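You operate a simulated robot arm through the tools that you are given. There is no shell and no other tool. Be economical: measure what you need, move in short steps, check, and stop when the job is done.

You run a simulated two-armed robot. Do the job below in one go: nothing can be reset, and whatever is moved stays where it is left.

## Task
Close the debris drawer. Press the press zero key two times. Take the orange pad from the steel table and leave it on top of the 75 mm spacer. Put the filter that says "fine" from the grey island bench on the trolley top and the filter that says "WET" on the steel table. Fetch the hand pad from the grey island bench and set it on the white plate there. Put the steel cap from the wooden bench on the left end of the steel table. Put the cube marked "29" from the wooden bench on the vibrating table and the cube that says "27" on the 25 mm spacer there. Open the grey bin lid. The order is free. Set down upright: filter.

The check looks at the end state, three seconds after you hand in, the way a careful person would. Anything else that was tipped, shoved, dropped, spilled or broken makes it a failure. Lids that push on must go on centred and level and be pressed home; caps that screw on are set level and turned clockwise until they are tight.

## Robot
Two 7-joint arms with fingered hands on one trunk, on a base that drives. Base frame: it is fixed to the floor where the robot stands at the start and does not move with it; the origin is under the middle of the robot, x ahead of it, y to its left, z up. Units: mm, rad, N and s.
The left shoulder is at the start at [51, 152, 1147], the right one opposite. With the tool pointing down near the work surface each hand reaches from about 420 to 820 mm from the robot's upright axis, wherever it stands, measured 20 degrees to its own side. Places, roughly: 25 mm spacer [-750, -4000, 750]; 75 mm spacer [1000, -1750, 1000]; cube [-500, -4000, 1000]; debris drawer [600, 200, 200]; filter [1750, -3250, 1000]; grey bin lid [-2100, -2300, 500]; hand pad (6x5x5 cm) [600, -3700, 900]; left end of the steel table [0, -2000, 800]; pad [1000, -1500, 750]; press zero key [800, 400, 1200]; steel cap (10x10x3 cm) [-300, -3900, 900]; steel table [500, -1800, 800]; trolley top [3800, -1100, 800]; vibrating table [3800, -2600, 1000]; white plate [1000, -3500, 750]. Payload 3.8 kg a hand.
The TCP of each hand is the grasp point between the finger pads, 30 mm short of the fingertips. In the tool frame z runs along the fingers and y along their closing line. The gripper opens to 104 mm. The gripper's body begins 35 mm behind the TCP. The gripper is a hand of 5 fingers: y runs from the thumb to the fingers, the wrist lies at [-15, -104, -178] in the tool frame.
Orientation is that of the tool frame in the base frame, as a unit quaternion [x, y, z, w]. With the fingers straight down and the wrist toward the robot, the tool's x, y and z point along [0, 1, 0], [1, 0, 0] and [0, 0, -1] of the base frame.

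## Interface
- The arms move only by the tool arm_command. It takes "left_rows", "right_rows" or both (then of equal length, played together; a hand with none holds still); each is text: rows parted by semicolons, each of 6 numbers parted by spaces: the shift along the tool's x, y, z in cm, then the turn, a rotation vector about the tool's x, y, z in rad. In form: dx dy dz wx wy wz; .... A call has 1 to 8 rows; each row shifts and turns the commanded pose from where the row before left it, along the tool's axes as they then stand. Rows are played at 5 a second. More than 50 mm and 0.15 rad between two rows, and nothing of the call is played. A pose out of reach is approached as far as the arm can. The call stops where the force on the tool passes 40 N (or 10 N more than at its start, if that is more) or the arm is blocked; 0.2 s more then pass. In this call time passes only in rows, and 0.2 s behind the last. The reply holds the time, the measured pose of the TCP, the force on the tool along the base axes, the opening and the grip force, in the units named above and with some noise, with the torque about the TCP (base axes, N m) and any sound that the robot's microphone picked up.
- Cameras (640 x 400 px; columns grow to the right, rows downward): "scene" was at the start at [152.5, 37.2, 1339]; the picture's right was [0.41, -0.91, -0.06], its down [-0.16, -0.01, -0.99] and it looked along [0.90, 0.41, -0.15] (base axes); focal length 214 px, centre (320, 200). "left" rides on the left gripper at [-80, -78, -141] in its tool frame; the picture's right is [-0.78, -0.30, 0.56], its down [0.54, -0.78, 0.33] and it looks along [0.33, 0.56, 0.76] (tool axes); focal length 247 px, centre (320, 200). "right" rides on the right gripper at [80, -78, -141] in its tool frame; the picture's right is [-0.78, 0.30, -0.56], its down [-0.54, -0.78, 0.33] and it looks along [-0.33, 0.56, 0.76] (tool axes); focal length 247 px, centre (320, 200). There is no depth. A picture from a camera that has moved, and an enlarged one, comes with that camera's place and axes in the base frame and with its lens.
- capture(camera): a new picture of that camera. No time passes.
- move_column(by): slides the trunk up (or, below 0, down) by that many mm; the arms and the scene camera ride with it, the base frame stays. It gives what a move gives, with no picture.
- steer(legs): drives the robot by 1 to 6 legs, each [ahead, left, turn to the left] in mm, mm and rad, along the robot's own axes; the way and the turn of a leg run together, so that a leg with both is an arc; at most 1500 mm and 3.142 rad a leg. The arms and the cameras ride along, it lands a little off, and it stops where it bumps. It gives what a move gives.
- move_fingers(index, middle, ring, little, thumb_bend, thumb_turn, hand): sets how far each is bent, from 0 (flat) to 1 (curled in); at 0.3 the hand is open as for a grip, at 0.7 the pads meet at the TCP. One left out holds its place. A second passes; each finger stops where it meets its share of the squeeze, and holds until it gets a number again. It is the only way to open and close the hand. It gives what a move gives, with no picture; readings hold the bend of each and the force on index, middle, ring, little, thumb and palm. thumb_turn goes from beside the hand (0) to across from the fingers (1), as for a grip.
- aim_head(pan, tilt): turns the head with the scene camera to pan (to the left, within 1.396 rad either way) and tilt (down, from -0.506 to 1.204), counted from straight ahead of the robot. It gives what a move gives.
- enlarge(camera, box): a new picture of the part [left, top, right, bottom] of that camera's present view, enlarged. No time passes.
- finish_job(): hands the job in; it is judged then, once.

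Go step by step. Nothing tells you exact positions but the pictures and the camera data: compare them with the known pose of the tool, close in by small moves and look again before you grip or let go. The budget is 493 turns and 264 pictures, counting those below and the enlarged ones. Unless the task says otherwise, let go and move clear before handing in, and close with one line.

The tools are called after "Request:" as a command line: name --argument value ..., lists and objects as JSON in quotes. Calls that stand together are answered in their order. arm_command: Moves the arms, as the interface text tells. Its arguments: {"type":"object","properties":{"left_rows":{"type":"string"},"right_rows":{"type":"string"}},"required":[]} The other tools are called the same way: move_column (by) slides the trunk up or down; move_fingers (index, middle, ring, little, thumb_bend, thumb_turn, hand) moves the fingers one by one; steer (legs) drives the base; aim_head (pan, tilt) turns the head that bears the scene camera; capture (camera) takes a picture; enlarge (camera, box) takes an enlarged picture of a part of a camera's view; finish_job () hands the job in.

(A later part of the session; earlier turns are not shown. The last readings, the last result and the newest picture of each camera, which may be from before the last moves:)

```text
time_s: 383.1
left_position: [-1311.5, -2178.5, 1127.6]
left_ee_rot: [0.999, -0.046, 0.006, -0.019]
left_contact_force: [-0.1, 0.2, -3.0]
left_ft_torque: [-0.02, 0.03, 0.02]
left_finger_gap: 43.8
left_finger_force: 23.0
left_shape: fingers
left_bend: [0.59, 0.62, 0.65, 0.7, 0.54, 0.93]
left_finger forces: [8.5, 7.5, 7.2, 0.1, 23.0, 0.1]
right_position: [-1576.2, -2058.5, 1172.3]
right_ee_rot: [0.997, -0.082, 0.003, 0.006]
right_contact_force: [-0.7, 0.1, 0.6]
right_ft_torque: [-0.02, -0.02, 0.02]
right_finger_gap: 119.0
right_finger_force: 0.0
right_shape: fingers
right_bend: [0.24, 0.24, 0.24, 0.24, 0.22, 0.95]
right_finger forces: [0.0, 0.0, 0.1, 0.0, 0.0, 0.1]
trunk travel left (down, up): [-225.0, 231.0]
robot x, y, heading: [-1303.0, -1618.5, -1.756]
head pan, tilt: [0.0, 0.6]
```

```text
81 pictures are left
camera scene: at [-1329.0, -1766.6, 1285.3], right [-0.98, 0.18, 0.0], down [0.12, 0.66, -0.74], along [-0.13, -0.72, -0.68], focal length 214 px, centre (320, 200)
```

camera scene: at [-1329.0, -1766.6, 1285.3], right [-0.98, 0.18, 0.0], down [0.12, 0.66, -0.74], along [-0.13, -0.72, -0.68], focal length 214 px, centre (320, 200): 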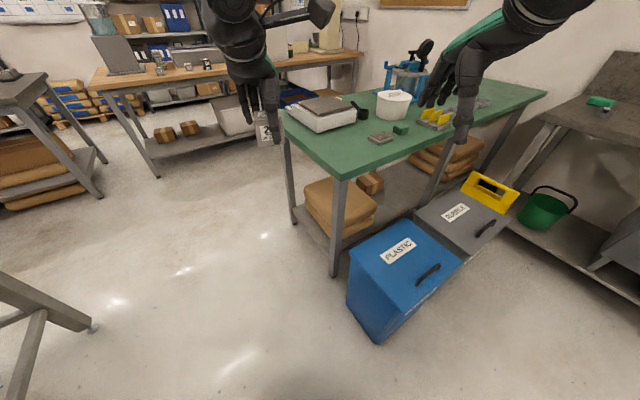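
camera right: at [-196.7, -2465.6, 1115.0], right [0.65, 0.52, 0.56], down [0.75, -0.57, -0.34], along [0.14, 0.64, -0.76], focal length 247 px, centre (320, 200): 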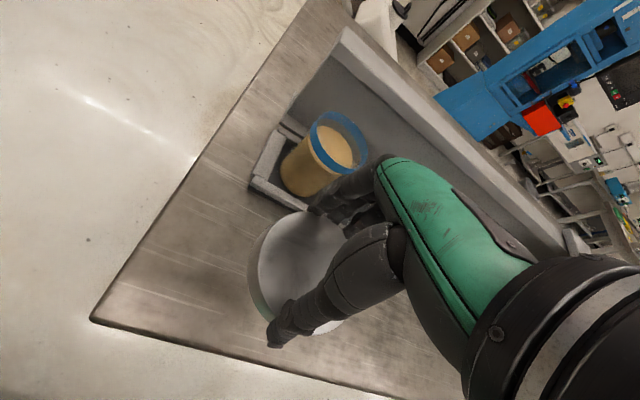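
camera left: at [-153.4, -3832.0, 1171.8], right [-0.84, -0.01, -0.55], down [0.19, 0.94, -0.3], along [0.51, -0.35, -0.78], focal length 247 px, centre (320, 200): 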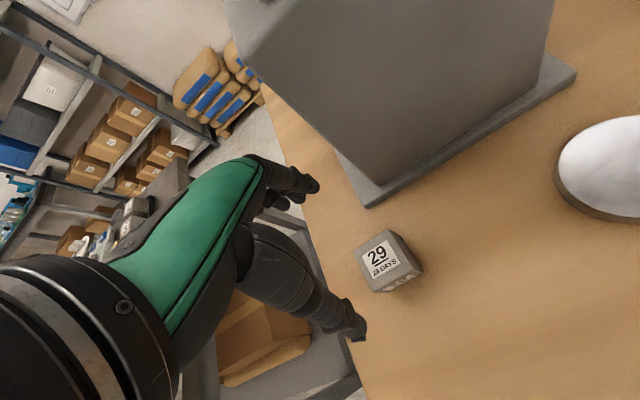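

The grey bin (label side up) has its handle at about (-2203, -2255, 510), hinge at the back toward the green table. I drive to stand in front of it and take a close look.

Request:
steer --legs '[[0, -920, 0], [0, 0, 0.585]]'

Request:
aim_head --pan -0.1 --tilt 0.95

Request:
capture --camera "scene"

```text
time_s: 389.5
left_position: [-1895.5, -1921.5, 1125.6]
left_ee_rot: [0.968, 0.249, 0.0, -0.018]
left_contact_force: [1.3, 0.2, -2.5]
left_ft_torque: [0.0, 0.01, -0.02]
left_finger_gap: 44.0
left_finger_force: 22.4
left_shape: fingers
left_bend: [0.59, 0.63, 0.65, 0.7, 0.54, 0.93]
left_finger forces: [8.6, 7.5, 7.0, 0.0, 22.9, 0.1]
right_position: [-2181.1, -1970.1, 1173.0]
right_ee_rot: [0.977, 0.212, 0.004, 0.005]
right_contact_force: [-0.8, 0.2, 0.3]
right_ft_torque: [0.01, 0.0, 0.01]
right_finger_gap: 118.9
right_finger_force: 0.1
right_shape: fingers
right_bend: [0.24, 0.24, 0.24, 0.24, 0.22, 0.95]
right_finger forces: [0.0, 0.0, 0.1, 0.0, 0.0, 0.1]
trunk travel left (down, up): [-225.0, 231.0]
robot x, y, heading: [-2200.1, -1455.3, -1.164]
head pan, tilt: [0.0, 0.6]
```

```text
time_s: 390.4
left_position: [-1894.6, -1921.4, 1125.7]
left_ee_rot: [0.969, 0.248, -0.001, -0.019]
left_contact_force: [-0.5, 0.5, -2.3]
left_ft_torque: [-0.01, -0.03, -0.02]
left_finger_gap: 43.7
left_finger_force: 22.7
left_shape: fingers
left_bend: [0.59, 0.63, 0.65, 0.7, 0.54, 0.93]
left_finger forces: [8.4, 7.3, 7.2, 0.0, 22.9, 0.1]
right_position: [-2180.5, -1970.2, 1172.1]
right_ee_rot: [0.977, 0.212, 0.004, 0.005]
right_contact_force: [-0.1, 0.3, -0.2]
right_ft_torque: [0.0, -0.01, 0.01]
right_finger_gap: 118.8
right_finger_force: 0.0
right_shape: fingers
right_bend: [0.24, 0.24, 0.24, 0.24, 0.22, 0.95]
right_finger forces: [0.0, 0.0, 0.0, 0.0, 0.0, 0.0]
trunk travel left (down, up): [-225.0, 231.0]
robot x, y, heading: [-2199.1, -1453.3, -1.162]
head pan, tilt: [-0.099, 0.949]
```

```text
80 pictures are left
camera scene: at [-2152.4, -1574.8, 1259.5], right [-0.95, -0.31, 0.01], down [-0.28, 0.84, -0.46], along [0.13, -0.44, -0.89], focal length 214 px, centre (320, 200)
```

scene: 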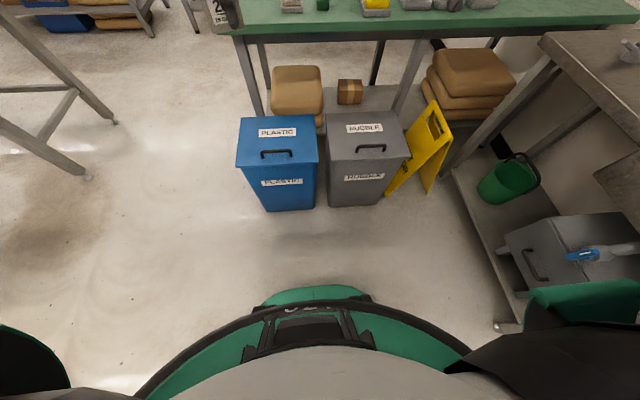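

The grey bin is labelled RUBBLE, with the yellow sign right beside it. I zoom in on its lid.

Request:
enlarge --camera "scene" --box '[310, 95, 460, 215]'

```text
3.33 times, centred on (385, 155) of scene
camera zoom: at [-2152.4, -1574.8, 1259.5], right [-0.95, -0.31, 0.01], down [-0.28, 0.84, -0.46], along [0.13, -0.44, -0.89], focal length 715 px, centre (103, 350)
```

zoom: 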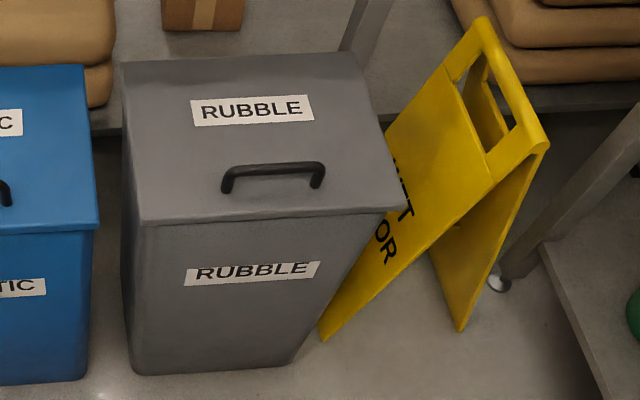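

The handle bar is at about (-2174, -2238, 541), parallel to the front edge. I move in front of it and lower the trunk.

Request:
steer --legs '[[200, -120, 0]]'

Request:
move_column --by -170

Request:
aim_head --pan -0.2 --tilt 0.8

Request:
capture --camera "scene"

```text
time_s: 392.1
left_position: [-1920.1, -2160.5, 1126.8]
left_ee_rot: [0.969, 0.248, 0.0, -0.018]
left_contact_force: [0.5, -0.5, -2.6]
left_ft_torque: [-0.03, 0.02, -0.01]
left_finger_gap: 43.8
left_finger_force: 23.2
left_shape: fingers
left_bend: [0.59, 0.63, 0.65, 0.7, 0.54, 0.93]
left_finger forces: [8.7, 7.3, 7.2, 0.0, 23.0, 0.1]
right_position: [-2208.3, -2207.9, 1172.2]
right_ee_rot: [0.977, 0.213, 0.004, 0.005]
right_contact_force: [-0.5, -0.6, 0.0]
right_ft_torque: [0.01, -0.01, 0.01]
right_finger_gap: 118.6
right_finger_force: 0.1
right_shape: fingers
right_bend: [0.24, 0.24, 0.24, 0.24, 0.22, 0.95]
right_finger forces: [0.1, 0.1, 0.0, 0.1, 0.0, 0.1]
trunk travel left (down, up): [-225.0, 231.0]
robot x, y, heading: [-2225.1, -1693.5, -1.162]
head pan, tilt: [-0.099, 0.949]
```

```text
time_s: 394.1
left_position: [-1922.2, -2159.8, 958.1]
left_ee_rot: [0.968, 0.249, 0.0, -0.02]
left_contact_force: [-0.8, 0.3, -1.7]
left_ft_torque: [-0.04, -0.02, 0.0]
left_finger_gap: 43.7
left_finger_force: 23.1
left_shape: fingers
left_bend: [0.59, 0.63, 0.65, 0.7, 0.54, 0.93]
left_finger forces: [8.4, 7.4, 7.1, 0.0, 22.9, 0.0]
right_position: [-2207.8, -2208.3, 1003.9]
right_ee_rot: [0.977, 0.213, 0.004, 0.006]
right_contact_force: [0.4, -0.1, -0.4]
right_ft_torque: [-0.01, -0.07, 0.01]
right_finger_gap: 118.8
right_finger_force: 0.1
right_shape: fingers
right_bend: [0.24, 0.24, 0.24, 0.24, 0.22, 0.95]
right_finger forces: [0.1, 0.1, 0.1, 0.0, 0.0, 0.0]
trunk travel left (down, up): [-55.0, 401.0]
robot x, y, heading: [-2226.5, -1690.5, -1.158]
head pan, tilt: [-0.099, 0.949]
```

```text
time_s: 394.8
left_position: [-1921.2, -2161.1, 956.2]
left_ee_rot: [0.968, 0.248, 0.0, -0.019]
left_contact_force: [-0.2, 0.7, -3.3]
left_ft_torque: [-0.04, -0.02, -0.02]
left_finger_gap: 43.9
left_finger_force: 22.5
left_shape: fingers
left_bend: [0.59, 0.63, 0.65, 0.7, 0.54, 0.93]
left_finger forces: [8.5, 7.4, 7.1, 0.1, 22.8, 0.1]
right_position: [-2208.0, -2209.1, 1001.5]
right_ee_rot: [0.977, 0.213, 0.004, 0.005]
right_contact_force: [0.6, 0.5, 0.0]
right_ft_torque: [0.0, 0.02, -0.02]
right_finger_gap: 118.6
right_finger_force: 0.0
right_shape: fingers
right_bend: [0.24, 0.24, 0.24, 0.24, 0.22, 0.95]
right_finger forces: [0.0, 0.1, 0.0, 0.1, 0.0, 0.0]
trunk travel left (down, up): [-55.0, 401.0]
robot x, y, heading: [-2228.6, -1690.7, -1.165]
head pan, tilt: [-0.201, 0.799]
```

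```text
78 pictures are left
camera scene: at [-2142.7, -1921.2, 1037.5], right [-0.97, -0.22, 0.08], down [-0.24, 0.91, -0.35], along [0.01, -0.36, -0.93], focal length 214 px, centre (320, 200)
```

scene: 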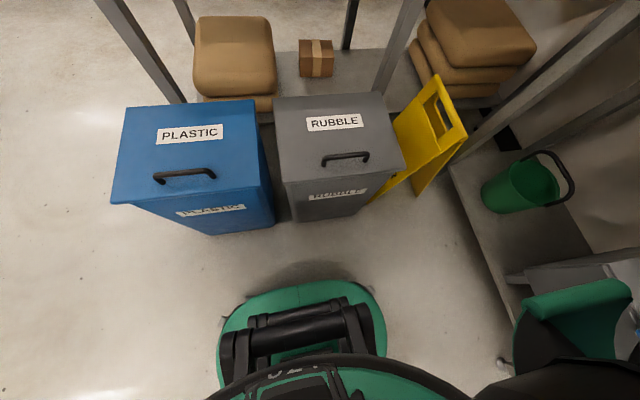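

I bring the right hand above the handle and look with its camera.

Request:
arm_command --right_rows "0.2 0.6 4.7 0 0 0;0.2 0.6 4.7 0 0 0;0.2 0.6 4.7 0 0 0;0.2 0.6 4.7 0 0 0;0.2 0.6 4.7 0 0 0;0.2 0.6 4.7 0 0 0;0.1 0.6 4.7 0 0 0;0.1 0.6 4.7 0 0 0"

Request:
move_fingers --hand "right" --index 0.3 --middle 0.3 --ring 0.3 --little 0.3 --thumb_bend 0.3

Request:
capture --camera "right"

```text
time_s: 396.6
left_position: [-1920.6, -2160.9, 955.6]
left_ee_rot: [0.968, 0.249, -0.001, -0.02]
left_contact_force: [0.1, -0.2, -2.3]
left_ft_torque: [-0.01, 0.03, -0.02]
left_finger_gap: 43.7
left_finger_force: 23.1
left_shape: fingers
left_bend: [0.59, 0.63, 0.65, 0.7, 0.54, 0.93]
left_finger forces: [8.5, 7.3, 7.0, 0.1, 22.9, 0.0]
right_position: [-2167.9, -2250.9, 624.2]
right_ee_rot: [0.977, 0.213, 0.005, 0.004]
right_contact_force: [0.5, 1.0, -0.1]
right_ft_torque: [-0.04, -0.03, 0.01]
right_finger_gap: 119.0
right_finger_force: 0.1
right_shape: fingers
right_bend: [0.24, 0.24, 0.24, 0.24, 0.22, 0.95]
right_finger forces: [0.0, 0.0, 0.0, 0.0, 0.0, 0.1]
trunk travel left (down, up): [-55.0, 401.0]
robot x, y, heading: [-2230.2, -1693.0, -1.159]
head pan, tilt: [-0.201, 0.799]
```

```text
time_s: 397.6
left_position: [-1921.1, -2160.3, 955.8]
left_ee_rot: [0.968, 0.248, 0.0, -0.02]
left_contact_force: [-0.1, 0.2, -1.9]
left_ft_torque: [-0.04, 0.03, -0.02]
left_finger_gap: 43.9
left_finger_force: 22.8
left_shape: fingers
left_bend: [0.59, 0.63, 0.65, 0.7, 0.54, 0.93]
left_finger forces: [8.5, 7.3, 7.0, 0.0, 23.0, 0.0]
right_position: [-2169.0, -2250.9, 625.0]
right_ee_rot: [0.977, 0.214, 0.004, 0.005]
right_contact_force: [0.6, -0.2, 0.5]
right_ft_torque: [0.0, -0.03, 0.03]
right_finger_gap: 103.9
right_finger_force: 0.0
right_shape: fingers
right_bend: [0.3, 0.3, 0.3, 0.3, 0.3, 0.95]
right_finger forces: [0.0, 0.0, 0.0, 0.1, 0.0, 0.0]
trunk travel left (down, up): [-55.0, 401.0]
robot x, y, heading: [-2225.8, -1693.2, -1.161]
head pan, tilt: [-0.201, 0.799]
```

```text
77 pictures are left
camera right: at [-2129.7, -2145.3, 766.2], right [-0.59, -0.59, 0.56], down [-0.81, 0.48, -0.34], along [-0.07, -0.65, -0.76], focal length 247 px, centre (320, 200)
```

right: 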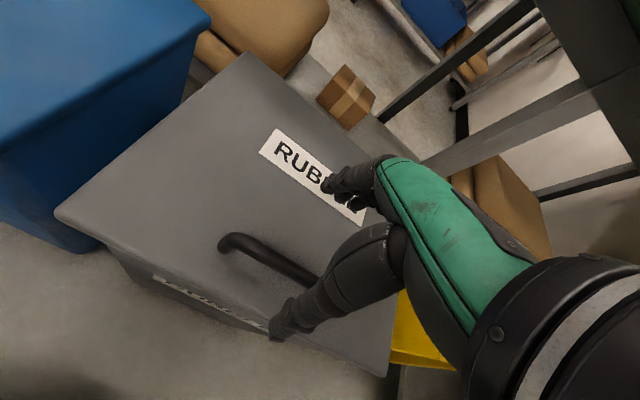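

The bar lies 8 mm nearer than the TCP axis. I bring the base 90 mm closer first (for the later reach), keeping the hand in place, and tilt it slightly forward.

Request:
steer --legs '[[90, 0, 0]]'

Request:
arm_command --right_rows "0 -3.5 0 -0.1 0 0;0 -3.3 0 -0.1 0 0;0 -3.2 0 -0.1 0 0"

Request:
capture --camera "right"

```text
time_s: 398.7
left_position: [-1884.3, -2243.0, 956.2]
left_ee_rot: [0.969, 0.248, -0.001, -0.02]
left_contact_force: [0.2, 0.4, -2.9]
left_ft_torque: [0.0, 0.04, -0.01]
left_finger_gap: 43.9
left_finger_force: 23.2
left_shape: fingers
left_bend: [0.59, 0.63, 0.65, 0.7, 0.54, 0.93]
left_finger forces: [8.5, 7.4, 7.2, 0.0, 22.9, 0.0]
right_position: [-2131.1, -2333.0, 624.5]
right_ee_rot: [0.977, 0.213, 0.004, 0.004]
right_contact_force: [-0.5, -0.6, 0.6]
right_ft_torque: [0.02, 0.0, -0.02]
right_finger_gap: 104.0
right_finger_force: 0.0
right_shape: fingers
right_bend: [0.3, 0.3, 0.3, 0.3, 0.3, 0.95]
right_finger forces: [0.0, 0.0, 0.1, 0.0, 0.0, 0.0]
trunk travel left (down, up): [-55.0, 401.0]
robot x, y, heading: [-2190.6, -1771.3, -1.164]
head pan, tilt: [-0.201, 0.799]
```

```text
time_s: 399.5
left_position: [-1884.0, -2242.1, 956.4]
left_ee_rot: [0.968, 0.248, -0.001, -0.02]
left_contact_force: [-0.5, 0.2, -2.6]
left_ft_torque: [0.0, 0.0, 0.02]
left_finger_gap: 43.5
left_finger_force: 23.0
left_shape: fingers
left_bend: [0.59, 0.63, 0.65, 0.7, 0.54, 0.93]
left_finger forces: [8.6, 7.4, 7.1, 0.0, 23.0, 0.1]
right_position: [-2147.1, -2298.4, 624.5]
right_ee_rot: [0.976, 0.213, 0.014, 0.053]
right_contact_force: [0.2, 0.0, 0.1]
right_ft_torque: [0.01, -0.04, 0.01]
right_finger_gap: 103.9
right_finger_force: 0.1
right_shape: fingers
right_bend: [0.3, 0.3, 0.3, 0.3, 0.3, 0.96]
right_finger forces: [0.1, 0.0, 0.0, 0.0, 0.1, 0.0]
right hand out of reach, approached as far as the arm can: row 2, 3
trunk travel left (down, up): [-55.0, 401.0]
robot x, y, heading: [-2191.1, -1773.1, -1.16]
head pan, tilt: [-0.201, 0.799]
```

```text
76 pictures are left
camera right: at [-2113.9, -2180.9, 757.1], right [-0.61, -0.54, 0.58], down [-0.79, 0.45, -0.42], along [-0.04, -0.72, -0.7], focal length 247 px, centre (320, 200)
```

right: 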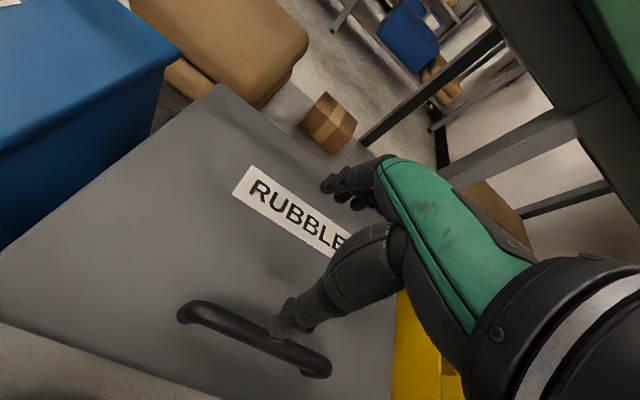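

Too close for the arm. I back the base 60 mm, which also puts the hand over the bar.

Request:
steer --legs '[[-58, 0, 0]]'

Request:
capture --camera "right"

```text
time_s: 400.4
left_position: [-1906.9, -2188.4, 957.4]
left_ee_rot: [0.968, 0.25, -0.001, -0.018]
left_contact_force: [-0.4, 0.4, -2.6]
left_ft_torque: [-0.03, -0.01, 0.02]
left_finger_gap: 44.1
left_finger_force: 23.4
left_shape: fingers
left_bend: [0.59, 0.63, 0.65, 0.7, 0.54, 0.93]
left_finger forces: [8.5, 7.4, 7.2, 0.0, 23.1, 0.1]
right_position: [-2168.8, -2245.5, 624.8]
right_ee_rot: [0.975, 0.214, 0.014, 0.054]
right_contact_force: [0.5, -0.5, 1.0]
right_ft_torque: [0.0, 0.0, -0.01]
right_finger_gap: 103.8
right_finger_force: 0.0
right_shape: fingers
right_bend: [0.3, 0.3, 0.3, 0.3, 0.3, 0.96]
right_finger forces: [0.0, 0.1, 0.0, 0.0, 0.0, 0.1]
trunk travel left (down, up): [-55.0, 401.0]
robot x, y, heading: [-2215.2, -1719.0, -1.159]
head pan, tilt: [-0.201, 0.799]
```

```text
75 pictures are left
camera right: at [-2136.1, -2128.4, 757.4], right [-0.61, -0.54, 0.58], down [-0.79, 0.45, -0.42], along [-0.03, -0.72, -0.7], focal length 247 px, centre (320, 200)
```

right: 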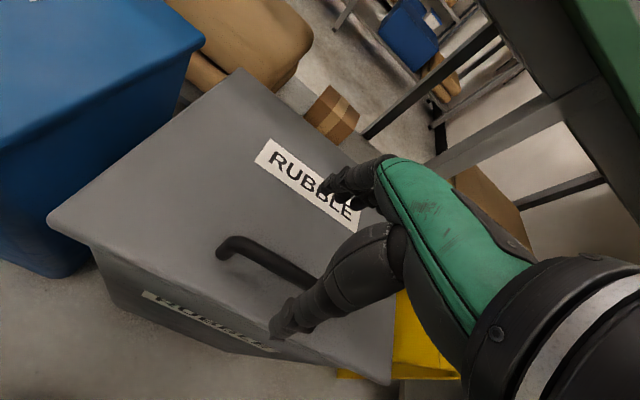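

The TCP is right above the bar's centre. I descend straight onto it.

Request:
arm_command --right_rows "0 -0.25 2.5 0 0 0;0 -0.25 2.5 0 0 0;0 -0.15 1.5 0 0 0;0 -0.1 0.8 0 0 0"

Request:
enlarge --camera "right" --box '[180, 140, 420, 340]'

```text
time_s: 401.4
left_position: [-1906.8, -2190.6, 956.8]
left_ee_rot: [0.968, 0.249, -0.001, -0.02]
left_contact_force: [-0.6, 0.3, -3.0]
left_ft_torque: [-0.07, -0.01, -0.03]
left_finger_gap: 43.7
left_finger_force: 22.7
left_shape: fingers
left_bend: [0.59, 0.63, 0.65, 0.7, 0.54, 0.93]
left_finger forces: [8.6, 7.4, 7.1, 0.0, 22.8, 0.0]
right_position: [-2150.0, -2233.4, 605.7]
right_ee_rot: [0.973, 0.223, 0.031, 0.043]
right_contact_force: [-0.9, -0.6, 0.6]
right_ft_torque: [-0.03, -0.02, 0.04]
right_finger_gap: 103.5
right_finger_force: 0.0
right_shape: fingers
right_bend: [0.3, 0.3, 0.3, 0.3, 0.3, 0.96]
right_finger forces: [0.1, 0.1, 0.1, 0.0, 0.1, 0.0]
right hand out of reach, approached as far as the arm can: row 1, 2, 3, 4
trunk travel left (down, up): [-55.0, 401.0]
robot x, y, heading: [-2211.1, -1721.6, -1.161]
head pan, tilt: [-0.201, 0.799]
```

```text
2.00 times, centred on (300, 240) of right
camera zoom: at [-2124.1, -2118.4, 743.4], right [-0.61, -0.57, 0.55], down [-0.79, 0.44, -0.43], along [0.0, -0.7, -0.71], focal length 494 px, centre (360, 120)
```

zoom: 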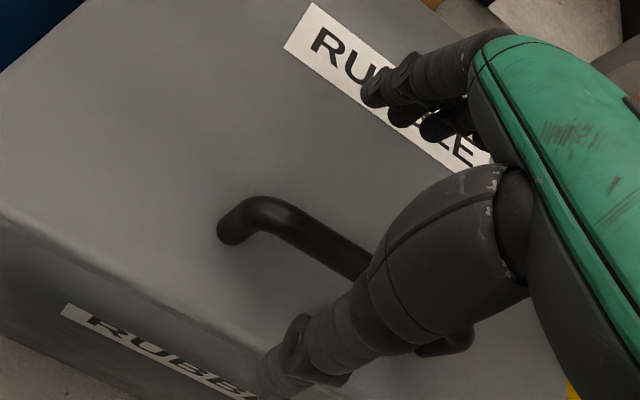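

A forward tilt is not reachable this low. I'll back the base 80 mm, level the hand, and approach again.

Request:
arm_command --right_rows "0 0 -3 0.1 0 0"

Request:
steer --legs '[[-80, 0, 0]]'

Request:
arm_command --right_rows "0 4 0 0 0.03 0;0 4 0 0 0 0"

Request:
capture --camera "right"

```text
time_s: 401.8
left_position: [-1908.2, -2189.3, 956.5]
left_ee_rot: [0.968, 0.25, 0.0, -0.019]
left_contact_force: [0.3, 1.0, -2.0]
left_ft_torque: [-0.04, 0.02, 0.0]
left_finger_gap: 43.6
left_finger_force: 22.4
left_shape: fingers
left_bend: [0.59, 0.63, 0.65, 0.7, 0.54, 0.93]
left_finger forces: [8.6, 7.4, 7.2, 0.1, 22.9, 0.1]
right_position: [-2170.5, -2242.6, 634.1]
right_ee_rot: [0.977, 0.214, 0.004, 0.005]
right_contact_force: [0.6, 0.0, -0.3]
right_ft_torque: [-0.01, 0.02, 0.0]
right_finger_gap: 103.8
right_finger_force: 0.1
right_shape: fingers
right_bend: [0.3, 0.3, 0.3, 0.3, 0.3, 0.96]
right_finger forces: [0.0, 0.0, 0.0, 0.0, 0.0, 0.0]
trunk travel left (down, up): [-55.0, 401.0]
robot x, y, heading: [-2213.2, -1723.8, -1.16]
head pan, tilt: [-0.201, 0.799]
```

```text
time_s: 402.9
left_position: [-1941.1, -2117.3, 957.3]
left_ee_rot: [0.969, 0.248, 0.0, -0.019]
left_contact_force: [-0.3, 0.4, -3.7]
left_ft_torque: [-0.06, -0.03, 0.04]
left_finger_gap: 43.5
left_finger_force: 23.5
left_shape: fingers
left_bend: [0.59, 0.63, 0.65, 0.7, 0.54, 0.93]
left_finger forces: [8.5, 7.4, 7.1, 0.1, 23.0, 0.0]
right_position: [-2204.1, -2171.0, 634.1]
right_ee_rot: [0.977, 0.212, 0.003, 0.004]
right_contact_force: [-0.2, 0.2, 0.7]
right_ft_torque: [-0.01, 0.0, -0.01]
right_finger_gap: 103.7
right_finger_force: 0.1
right_shape: fingers
right_bend: [0.3, 0.3, 0.3, 0.3, 0.3, 0.96]
right_finger forces: [0.1, 0.0, 0.1, 0.0, 0.1, 0.0]
trunk travel left (down, up): [-55.0, 401.0]
robot x, y, heading: [-2245.2, -1650.3, -1.161]
head pan, tilt: [-0.201, 0.799]
```

```text
time_s: 403.5
left_position: [-1940.6, -2117.8, 956.1]
left_ee_rot: [0.969, 0.248, 0.0, -0.02]
left_contact_force: [1.5, -0.2, -3.1]
left_ft_torque: [-0.03, 0.02, 0.0]
left_finger_gap: 43.8
left_finger_force: 23.4
left_shape: fingers
left_bend: [0.59, 0.63, 0.65, 0.7, 0.54, 0.93]
left_finger forces: [8.6, 7.3, 7.1, 0.1, 22.9, 0.0]
right_position: [-2170.4, -2242.3, 633.1]
right_ee_rot: [0.977, 0.213, 0.018, 0.001]
right_contact_force: [-0.7, -0.7, -0.2]
right_ft_torque: [0.01, 0.0, 0.02]
right_finger_gap: 103.9
right_finger_force: 0.1
right_shape: fingers
right_bend: [0.3, 0.3, 0.3, 0.3, 0.3, 0.96]
right_finger forces: [0.0, 0.0, 0.1, 0.1, 0.0, 0.0]
trunk travel left (down, up): [-55.0, 401.0]
robot x, y, heading: [-2244.6, -1646.8, -1.162]
head pan, tilt: [-0.201, 0.799]
```

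```text
73 pictures are left
camera right: at [-2135.3, -2139.8, 776.5], right [-0.6, -0.6, 0.53], down [-0.8, 0.49, -0.36], along [-0.05, -0.64, -0.77], focal length 247 px, centre (320, 200)
```

right: 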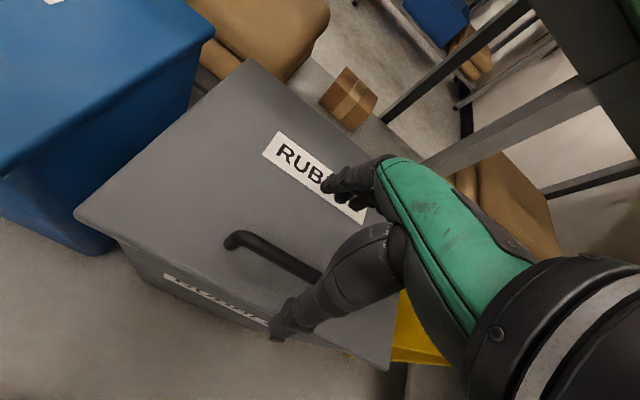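

The bar is right below. I descend and close around it.

Request:
arm_command --right_rows "0 0 3 0 -0.03 0;0 0 2.5 0 0 0;0 0 1.5 0 0 0;0 0 0.8 0 0 0"

Request:
enlarge --camera "right" --box '[180, 140, 420, 340]'

```text
time_s: 404.5
left_position: [-1940.3, -2117.1, 956.5]
left_ee_rot: [0.969, 0.248, -0.001, -0.02]
left_contact_force: [-0.3, -0.6, -3.0]
left_ft_torque: [-0.03, -0.01, -0.03]
left_finger_gap: 43.8
left_finger_force: 23.0
left_shape: fingers
left_bend: [0.59, 0.63, 0.65, 0.7, 0.54, 0.93]
left_finger forces: [8.5, 7.5, 7.1, 0.0, 22.9, 0.1]
right_position: [-2168.3, -2243.8, 555.0]
right_ee_rot: [0.977, 0.212, 0.004, 0.004]
right_contact_force: [0.7, -0.6, 0.0]
right_ft_torque: [0.02, -0.01, -0.02]
right_finger_gap: 104.0
right_finger_force: 0.1
right_shape: fingers
right_bend: [0.3, 0.3, 0.3, 0.3, 0.3, 0.96]
right_finger forces: [0.1, 0.0, 0.0, 0.0, 0.1, 0.0]
trunk travel left (down, up): [-55.0, 401.0]
robot x, y, heading: [-2241.9, -1645.6, -1.156]
head pan, tilt: [-0.201, 0.799]
```

```text
2.00 times, centred on (300, 240) of right
camera zoom: at [-2130.1, -2138.8, 697.2], right [-0.59, -0.59, 0.56], down [-0.81, 0.48, -0.34], along [-0.07, -0.65, -0.76], focal length 494 px, centre (360, 120)
```

zoom: 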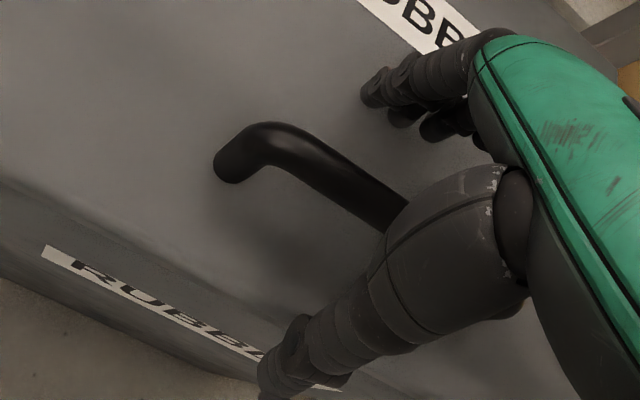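

The bar is between thumb and fingers. I close.

Request:
move_fingers --hand "right" --index 0.8 --middle 0.8 --ring 0.8 --little 0.8 --thumb_bend 0.75

Request:
enlarge --camera "right" --box '[180, 140, 420, 340]'

```text
time_s: 405.5
left_position: [-1939.8, -2118.7, 954.8]
left_ee_rot: [0.969, 0.247, 0.0, -0.02]
left_contact_force: [0.2, 0.0, -3.4]
left_ft_torque: [-0.01, -0.01, -0.03]
left_finger_gap: 43.8
left_finger_force: 23.3
left_shape: fingers
left_bend: [0.59, 0.63, 0.65, 0.7, 0.54, 0.93]
left_finger forces: [8.6, 7.4, 7.0, 0.1, 22.9, 0.0]
right_position: [-2167.2, -2244.7, 554.9]
right_ee_rot: [0.977, 0.212, 0.003, 0.004]
right_contact_force: [1.6, -10.2, -4.1]
right_ft_torque: [0.51, -0.58, 0.48]
right_finger_gap: 0.0
right_finger_force: 29.6
right_shape: fingers
right_bend: [0.77, 0.78, 0.77, 0.74, 0.73, 1.0]
right_finger forces: [0.0, 7.4, 11.7, 12.0, 28.0, 0.1]
trunk travel left (down, up): [-55.0, 401.0]
robot x, y, heading: [-2245.1, -1647.4, -1.157]
head pan, tilt: [-0.201, 0.799]
```

```text
2.00 times, centred on (300, 240) of right
camera zoom: at [-2130.1, -2140.2, 696.7], right [-0.59, -0.59, 0.56], down [-0.81, 0.48, -0.34], along [-0.07, -0.65, -0.76], focal length 494 px, centre (360, 120)
```

zoom: 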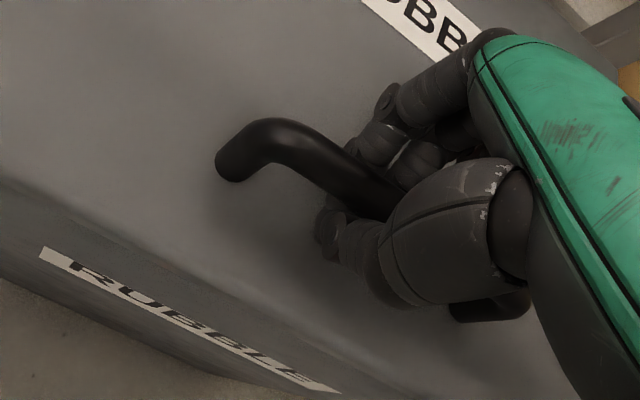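

The bar is firmly held. I lift along the hinge arc, rotating the hand along with the lid.

Request:
arm_command --right_rows "0 0.61 -3.24 0.08 0 0;0 0.78 -3.2 0.08 0 0;0 0.94 -3.16 0.08 0 0;0 1.09 -3.11 0.08 0 0"

Request:
capture --camera "scene"

```text
time_s: 406.5
left_position: [-1939.0, -2121.4, 952.9]
left_ee_rot: [0.968, 0.249, 0.0, -0.023]
left_contact_force: [0.4, 0.0, -2.2]
left_ft_torque: [-0.03, -0.03, 0.01]
left_finger_gap: 43.6
left_finger_force: 23.2
left_shape: fingers
left_bend: [0.59, 0.63, 0.65, 0.7, 0.54, 0.93]
left_finger forces: [8.5, 7.3, 7.1, 0.0, 22.9, 0.1]
right_position: [-2150.0, -2290.7, 671.2]
right_ee_rot: [0.964, 0.212, -0.032, -0.155]
right_contact_force: [8.7, -18.2, -21.0]
right_ft_torque: [0.78, -1.03, 0.39]
right_finger_gap: 0.0
right_finger_force: 35.1
right_shape: fingers
right_bend: [0.77, 0.78, 0.76, 0.73, 0.74, 1.0]
right_finger forces: [0.1, 8.1, 13.1, 19.7, 29.7, 0.0]
trunk travel left (down, up): [-55.0, 401.0]
robot x, y, heading: [-2246.5, -1644.1, -1.163]
head pan, tilt: [-0.201, 0.799]
```

```text
70 pictures are left
camera scene: at [-2160.2, -1882.2, 1035.8], right [-0.97, -0.22, 0.08], down [-0.24, 0.91, -0.35], along [0.0, -0.36, -0.93], focal length 214 px, centre (320, 200)
```

scene: 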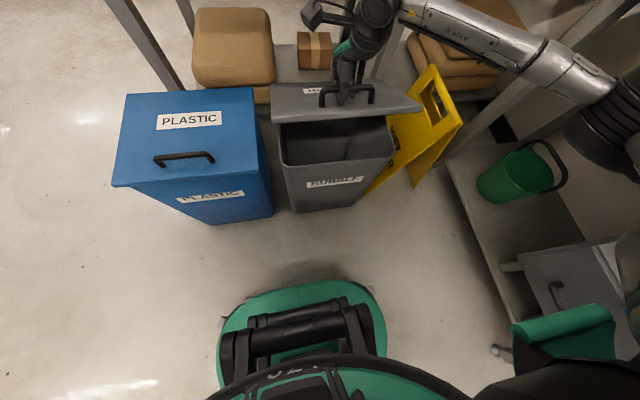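

The lid is rising, about 35° open. I continue along the arc.

Request:
arm_command --right_rows "0 1.25 -3.05 0.08 0 0;0 1.4 -2.96 0.08 0 0;0 1.55 -2.91 0.08 0 0;0 1.7 -2.82 0.08 0 0"

Request:
capture --camera "scene"

```text
time_s: 407.4
left_position: [-1939.5, -2121.9, 953.2]
left_ee_rot: [0.968, 0.249, -0.001, -0.023]
left_contact_force: [-0.2, 0.4, -3.3]
left_ft_torque: [-0.06, -0.04, -0.01]
left_finger_gap: 43.6
left_finger_force: 23.3
left_shape: fingers
left_bend: [0.59, 0.63, 0.65, 0.7, 0.54, 0.93]
left_finger forces: [8.4, 7.4, 7.1, 0.0, 22.8, 0.1]
right_position: [-2115.6, -2371.7, 741.0]
right_ee_rot: [0.932, 0.205, -0.064, -0.293]
right_contact_force: [1.5, -12.9, -31.6]
right_ft_torque: [0.76, -1.24, -0.06]
right_finger_gap: 0.2
right_finger_force: 39.3
right_shape: fingers
right_bend: [0.78, 0.78, 0.76, 0.73, 0.75, 1.0]
right_finger forces: [0.1, 8.9, 14.1, 22.7, 33.2, 0.0]
trunk travel left (down, up): [-55.0, 401.0]
robot x, y, heading: [-2244.1, -1649.3, -1.165]
head pan, tilt: [-0.201, 0.799]
stopped in row 4 (right hand): the force on the tool passed its limit at 48 N (the readings are from after the stop); the commanded pose is now the measured one
```

```text
69 pictures are left
camera scene: at [-2161.2, -1882.6, 1036.1], right [-0.97, -0.22, 0.08], down [-0.24, 0.91, -0.35], along [0.0, -0.36, -0.93], focal length 214 px, centre (320, 200)
```

scene: 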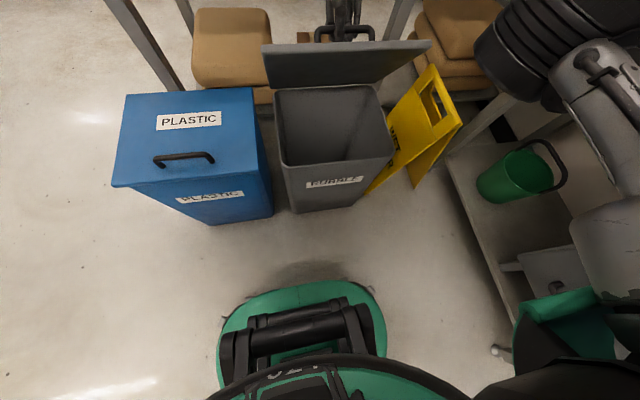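

About 57° open. Fitting the arc gives a radius of 241 mm; I continue with corrected steps.

Request:
arm_command --right_rows "0 1.76 -2.4 0.06 0 0;0 1.91 -2.4 0.06 0 0;0 2.09 -2.25 0.06 0 0"

Request:
capture --camera "scene"

```text
time_s: 407.8
left_position: [-1940.4, -2121.6, 953.6]
left_ee_rot: [0.969, 0.247, 0.0, -0.022]
left_contact_force: [-0.1, 0.6, -3.2]
left_ft_torque: [-0.06, 0.02, 0.01]
left_finger_gap: 43.6
left_finger_force: 23.1
left_shape: fingers
left_bend: [0.59, 0.63, 0.65, 0.7, 0.54, 0.93]
left_finger forces: [8.6, 7.3, 7.1, 0.0, 22.8, 0.1]
right_position: [-2109.6, -2378.8, 746.3]
right_ee_rot: [0.926, 0.213, -0.076, -0.301]
right_contact_force: [-3.7, -13.2, -29.9]
right_ft_torque: [0.84, -1.3, -0.23]
right_finger_gap: 0.0
right_finger_force: 42.8
right_shape: fingers
right_bend: [0.78, 0.78, 0.76, 0.73, 0.75, 1.0]
right_finger forces: [0.0, 10.1, 14.3, 22.9, 38.1, 0.0]
right hand out of reach, approached as far as the arm can: row 1
trunk travel left (down, up): [-55.0, 401.0]
robot x, y, heading: [-2247.2, -1650.4, -1.165]
head pan, tilt: [-0.201, 0.799]
stopped in row 1 (right hand): the force on the tool passed its limit at 61 N (the readings are from after the stop); the commanded pose is now the measured one
```

```text
68 pictures are left
camera scene: at [-2161.3, -1882.7, 1036.2], right [-0.97, -0.22, 0.08], down [-0.24, 0.91, -0.35], along [0.0, -0.36, -0.93], focal length 214 px, centre (320, 200)
```

scene: 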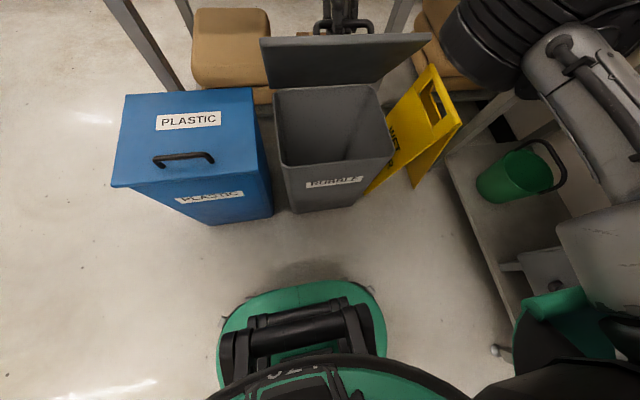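

The reach ends here. I relax the upward pull slightly and push the lid on by driving the base forward a little.

Request:
arm_command --right_rows "0 0.4 0.55 0 0 0"

Request:
steer --legs '[[50, 0, 0]]'

Request:
capture --camera "scene"

```text
time_s: 408.2
left_position: [-1942.5, -2121.8, 954.8]
left_ee_rot: [0.969, 0.247, 0.001, -0.02]
left_contact_force: [0.0, -0.1, -2.9]
left_ft_torque: [-0.05, 0.03, 0.02]
left_finger_gap: 43.5
left_finger_force: 22.9
left_shape: fingers
left_bend: [0.59, 0.63, 0.65, 0.7, 0.54, 0.93]
left_finger forces: [8.5, 7.3, 7.1, 0.0, 22.8, 0.0]
right_position: [-2108.5, -2379.8, 744.6]
right_ee_rot: [0.927, 0.215, -0.077, -0.298]
right_contact_force: [-8.6, -10.3, -18.6]
right_ft_torque: [0.74, -1.05, -0.31]
right_finger_gap: 0.0
right_finger_force: 41.1
right_shape: fingers
right_bend: [0.78, 0.78, 0.76, 0.73, 0.75, 1.0]
right_finger forces: [0.0, 10.2, 13.9, 18.1, 40.0, 0.0]
trunk travel left (down, up): [-55.0, 401.0]
robot x, y, heading: [-2242.8, -1648.1, -1.162]
head pan, tilt: [-0.201, 0.799]
```

```text
time_s: 409.1
left_position: [-1920.3, -2167.2, 955.9]
left_ee_rot: [0.969, 0.247, 0.001, -0.019]
left_contact_force: [-0.1, -1.0, -3.3]
left_ft_torque: [-0.02, -0.04, -0.03]
left_finger_gap: 43.7
left_finger_force: 22.8
left_shape: fingers
left_bend: [0.59, 0.63, 0.65, 0.7, 0.54, 0.93]
left_finger forces: [8.7, 7.4, 7.0, 0.0, 23.0, 0.0]
right_position: [-2086.4, -2423.7, 748.3]
right_ee_rot: [0.927, 0.218, -0.075, -0.296]
right_contact_force: [-9.9, -3.4, 4.8]
right_ft_torque: [0.04, -0.53, -0.19]
right_finger_gap: 0.1
right_finger_force: 27.0
right_shape: fingers
right_bend: [0.78, 0.79, 0.79, 0.75, 0.74, 1.0]
right_finger forces: [0.0, 0.1, 6.7, 5.8, 41.5, 0.0]
trunk travel left (down, up): [-55.0, 401.0]
robot x, y, heading: [-2222.4, -1693.8, -1.163]
head pan, tilt: [-0.201, 0.799]
```

```text
67 pictures are left
camera scene: at [-2142.3, -1926.6, 1037.6], right [-0.97, -0.22, 0.08], down [-0.24, 0.91, -0.35], along [0.01, -0.36, -0.93], focal length 214 px, centre (320, 200)
```

scene: 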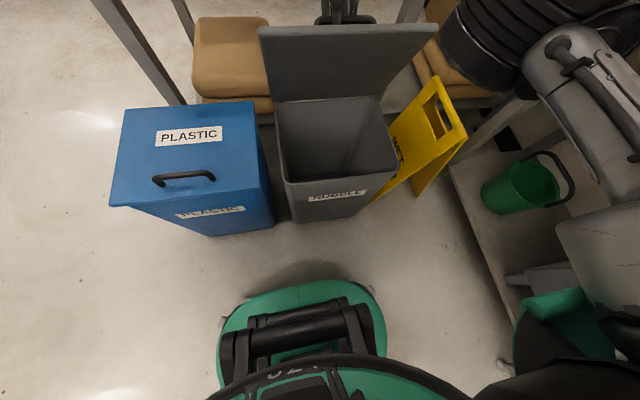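

About 71° open. The green table's edge is near; I check the clearance from the hand camera.

Request:
capture --camera "right"

Request:
aim_head --pan -0.25 --tilt 0.3

Request:
capture --camera "scene"

```text
66 pictures are left
camera right: at [-2005.0, -2404.3, 907.8], right [-0.44, -0.85, 0.29], down [-0.85, 0.5, 0.19], along [-0.3, -0.16, -0.94], focal length 247 px, centre (320, 200)
```

right: 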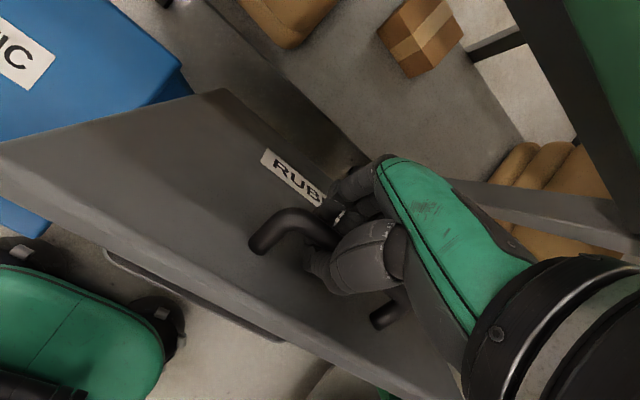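

```text
time_s: 410.0
left_position: [-1919.9, -2165.7, 955.6]
left_ee_rot: [0.969, 0.247, 0.0, -0.02]
left_contact_force: [0.3, 0.7, -1.9]
left_ft_torque: [-0.02, -0.02, 0.02]
left_finger_gap: 43.6
left_finger_force: 22.8
left_shape: fingers
left_bend: [0.59, 0.63, 0.65, 0.7, 0.54, 0.93]
left_finger forces: [8.6, 7.4, 7.1, 0.0, 22.9, 0.0]
right_position: [-2086.5, -2422.9, 748.7]
right_ee_rot: [0.927, 0.217, -0.076, -0.295]
right_contact_force: [-4.7, -2.4, 0.6]
right_ft_torque: [-0.05, -0.53, -0.2]
right_finger_gap: 0.2
right_finger_force: 26.2
right_shape: fingers
right_bend: [0.78, 0.79, 0.79, 0.75, 0.75, 1.0]
right_finger forces: [0.0, 0.1, 7.0, 6.2, 39.6, 0.0]
trunk travel left (down, up): [-55.0, 401.0]
robot x, y, heading: [-2223.9, -1693.8, -1.163]
head pan, tilt: [-0.25, 0.3]
```

```text
65 pictures are left
camera scene: at [-2137.6, -1955.0, 1073.3], right [-0.98, -0.18, 0.1], down [-0.19, 0.63, -0.76], along [0.07, -0.76, -0.65], focal length 214 px, centre (320, 200)
```

scene: 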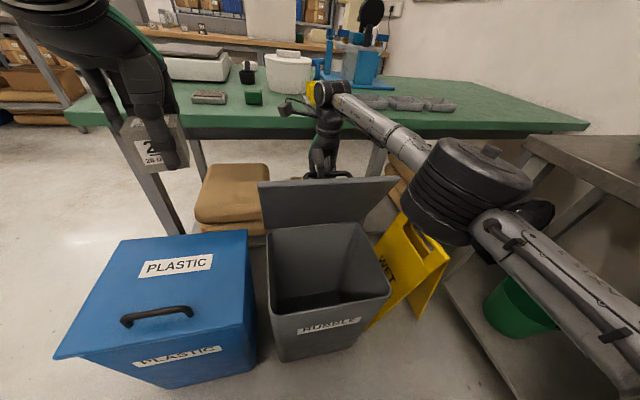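

The hand still has some room before the table. I reduce its tilt a bit and push the lid further with the base.

Request:
arm_command --right_rows "0 0 0 -0.1 0 0;0 0 0 -0.1 0 0;0 0 0 -0.1 0 0"

Request:
steer --legs '[[30, 0, 0]]'

Request:
capture --camera "scene"

```text
time_s: 410.8
left_position: [-1921.8, -2167.0, 955.4]
left_ee_rot: [0.969, 0.248, 0.0, -0.02]
left_contact_force: [0.8, -0.3, -2.9]
left_ft_torque: [0.0, -0.02, 0.02]
left_finger_gap: 43.8
left_finger_force: 22.7
left_shape: fingers
left_bend: [0.59, 0.63, 0.65, 0.7, 0.54, 0.93]
left_finger forces: [8.6, 7.3, 7.0, 0.0, 22.8, 0.0]
right_position: [-2087.9, -2424.3, 745.1]
right_ee_rot: [0.961, 0.227, -0.044, -0.154]
right_contact_force: [-2.6, -1.5, -6.8]
right_ft_torque: [0.13, -0.21, 0.03]
right_finger_gap: 0.1
right_finger_force: 3.8
right_shape: fingers
right_bend: [0.78, 0.8, 0.8, 0.76, 0.72, 1.0]
right_finger forces: [0.1, 0.0, 2.3, 4.8, 0.0, 0.1]
trunk travel left (down, up): [-55.0, 401.0]
robot x, y, heading: [-2224.2, -1696.5, -1.162]
head pan, tilt: [-0.25, 0.3]
```

```text
time_s: 411.7
left_position: [-1906.8, -2194.7, 954.7]
left_ee_rot: [0.968, 0.248, -0.001, -0.021]
left_contact_force: [0.7, -0.4, -2.8]
left_ft_torque: [-0.02, 0.0, 0.01]
left_finger_gap: 43.6
left_finger_force: 22.9
left_shape: fingers
left_bend: [0.59, 0.63, 0.65, 0.7, 0.54, 0.93]
left_finger forces: [8.5, 7.5, 7.0, 0.0, 22.8, 0.1]
right_position: [-2072.4, -2452.2, 747.3]
right_ee_rot: [0.961, 0.227, -0.042, -0.155]
right_contact_force: [0.0, 0.2, 0.2]
right_ft_torque: [-0.01, -0.01, 0.01]
right_finger_gap: 0.1
right_finger_force: 0.7
right_shape: fingers
right_bend: [0.78, 0.8, 0.8, 0.76, 0.72, 1.0]
right_finger forces: [0.0, 0.0, 0.0, 0.0, 0.8, 0.0]
trunk travel left (down, up): [-55.0, 401.0]
robot x, y, heading: [-2211.9, -1723.0, -1.166]
head pan, tilt: [-0.25, 0.3]
```

```text
64 pictures are left
camera scene: at [-2124.1, -1983.7, 1073.2], right [-0.98, -0.18, 0.1], down [-0.19, 0.63, -0.76], along [0.07, -0.76, -0.65], focal length 214 px, centre (320, 200)
```

scene: 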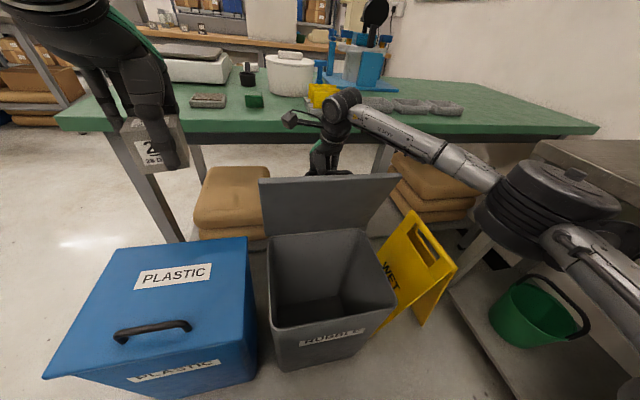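

The forces are near zero, so the lid seems to stay at about 80°. I open the far fingers first, keeping the thumb in place, and check.

Request:
move_fingers --hand "right" --index 0.4 --middle 0.4 --ring 0.4 --little 0.4

Request:
enlarge --camera "right" --box '[180, 100, 480, 340]'

```text
time_s: 412.7
left_position: [-1908.0, -2193.9, 957.3]
left_ee_rot: [0.968, 0.248, -0.001, -0.019]
left_contact_force: [-0.6, -0.2, -2.5]
left_ft_torque: [-0.02, 0.0, 0.01]
left_finger_gap: 43.9
left_finger_force: 22.4
left_shape: fingers
left_bend: [0.59, 0.63, 0.65, 0.7, 0.54, 0.93]
left_finger forces: [8.6, 7.4, 7.1, 0.0, 22.9, 0.1]
right_position: [-2072.6, -2450.6, 748.8]
right_ee_rot: [0.961, 0.227, -0.042, -0.154]
right_contact_force: [0.6, 0.2, 0.7]
right_ft_torque: [0.0, 0.0, -0.01]
right_finger_gap: 30.3
right_finger_force: 0.0
right_shape: fingers
right_bend: [0.4, 0.4, 0.4, 0.4, 0.75, 1.0]
right_finger forces: [0.0, 0.1, 0.0, 0.0, 0.6, 0.0]
trunk travel left (down, up): [-55.0, 401.0]
robot x, y, heading: [-2211.2, -1726.3, -1.161]
head pan, tilt: [-0.25, 0.3]
```

```text
1.67 times, centred on (330, 220) of right
camera zoom: at [-2013.3, -2388.0, 906.5], right [-0.48, -0.75, 0.44], down [-0.86, 0.51, -0.06], along [-0.18, -0.41, -0.89], focal length 412 px, centre (303, 167)
```

zoom: 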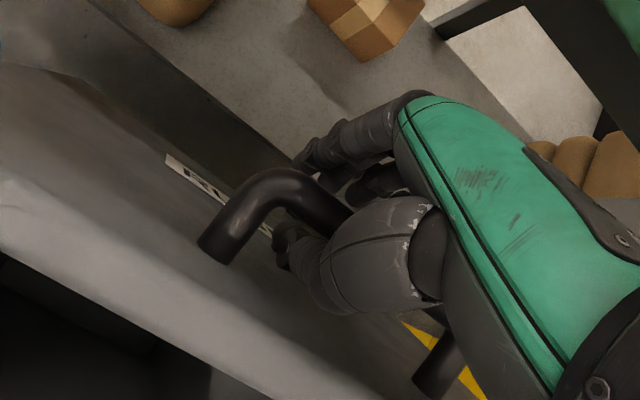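

The lid stays. With the thumb behind the bar I push it further back a little.

Request:
arm_command --right_rows "0 1.4 -0.5 0 0 0;0 1.4 -0.4 0 0 0;0 1.4 -0.3 0 0 0"

Request:
capture --camera "scene"

```text
time_s: 413.5
left_position: [-1906.9, -2194.3, 956.0]
left_ee_rot: [0.969, 0.248, -0.001, -0.02]
left_contact_force: [-0.1, -0.6, -2.2]
left_ft_torque: [-0.03, 0.0, 0.05]
left_finger_gap: 43.5
left_finger_force: 22.8
left_shape: fingers
left_bend: [0.59, 0.63, 0.65, 0.7, 0.54, 0.93]
left_finger forces: [8.6, 7.4, 7.1, 0.1, 22.8, 0.0]
right_position: [-2052.1, -2488.5, 746.4]
right_ee_rot: [0.961, 0.226, -0.044, -0.154]
right_contact_force: [-0.3, 0.5, -1.3]
right_ft_torque: [0.01, 0.01, -0.03]
right_finger_gap: 30.0
right_finger_force: 0.3
right_shape: fingers
right_bend: [0.4, 0.4, 0.4, 0.4, 0.75, 1.0]
right_finger forces: [0.1, 0.0, 0.0, 0.0, 0.3, 0.0]
trunk travel left (down, up): [-55.0, 401.0]
robot x, y, heading: [-2214.3, -1725.5, -1.166]
head pan, tilt: [-0.25, 0.3]
```

```text
62 pictures are left
camera scene: at [-2124.0, -1982.6, 1073.3], right [-0.98, -0.18, 0.1], down [-0.19, 0.63, -0.76], along [0.07, -0.76, -0.65], focal length 214 px, centre (320, 200)
```

scene: 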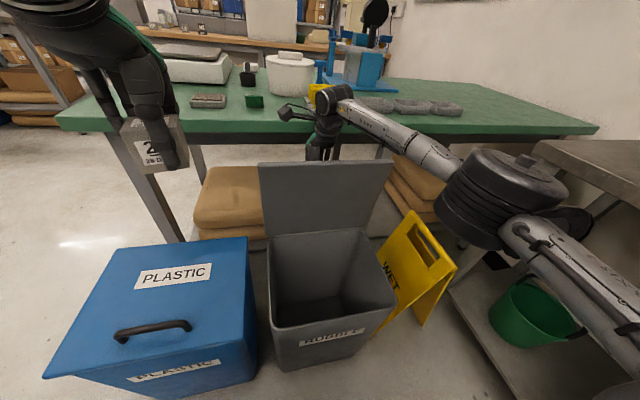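

The lid is about vertical now. A bit more so that it leans back on its own.

Request:
arm_command --right_rows "0 1 -0.3 0 0 0;0 1 -0.2 0 0 0;0 1 -0.1 0 0 0"

Request:
capture --camera "scene"

```text
time_s: 414.3
left_position: [-1908.5, -2192.4, 955.3]
left_ee_rot: [0.969, 0.248, 0.001, -0.02]
left_contact_force: [-0.1, 0.7, -2.2]
left_ft_torque: [-0.01, 0.0, 0.03]
left_finger_gap: 43.8
left_finger_force: 22.5
left_shape: fingers
left_bend: [0.59, 0.63, 0.65, 0.7, 0.54, 0.93]
left_finger forces: [8.5, 7.3, 7.1, 0.0, 22.9, 0.1]
right_position: [-2042.4, -2508.4, 744.5]
right_ee_rot: [0.96, 0.228, -0.043, -0.154]
right_contact_force: [-0.2, -0.5, -0.6]
right_ft_torque: [0.0, 0.02, -0.01]
right_finger_gap: 30.1
right_finger_force: 0.0
right_shape: fingers
right_bend: [0.4, 0.4, 0.4, 0.4, 0.75, 1.0]
right_finger forces: [0.0, 0.0, 0.1, 0.0, 0.0, 0.0]
right hand out of reach, approached as far as the arm can: row 3
trunk travel left (down, up): [-55.0, 401.0]
robot x, y, heading: [-2213.1, -1726.7, -1.16]
head pan, tilt: [-0.25, 0.3]
```

```text
61 pictures are left
camera scene: at [-2124.9, -1982.7, 1073.4], right [-0.98, -0.18, 0.1], down [-0.19, 0.63, -0.76], along [0.07, -0.76, -0.65], focal length 214 px, centre (320, 200)
```

scene: 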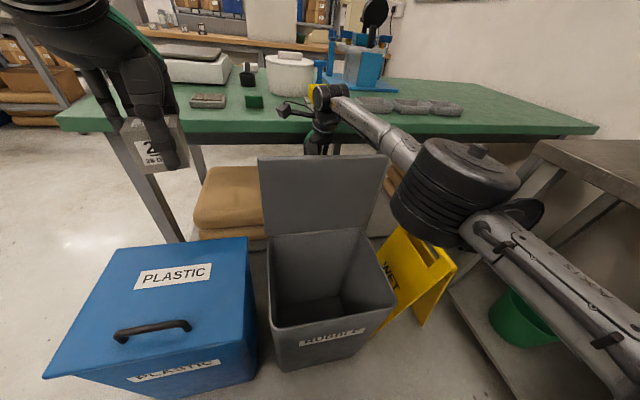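

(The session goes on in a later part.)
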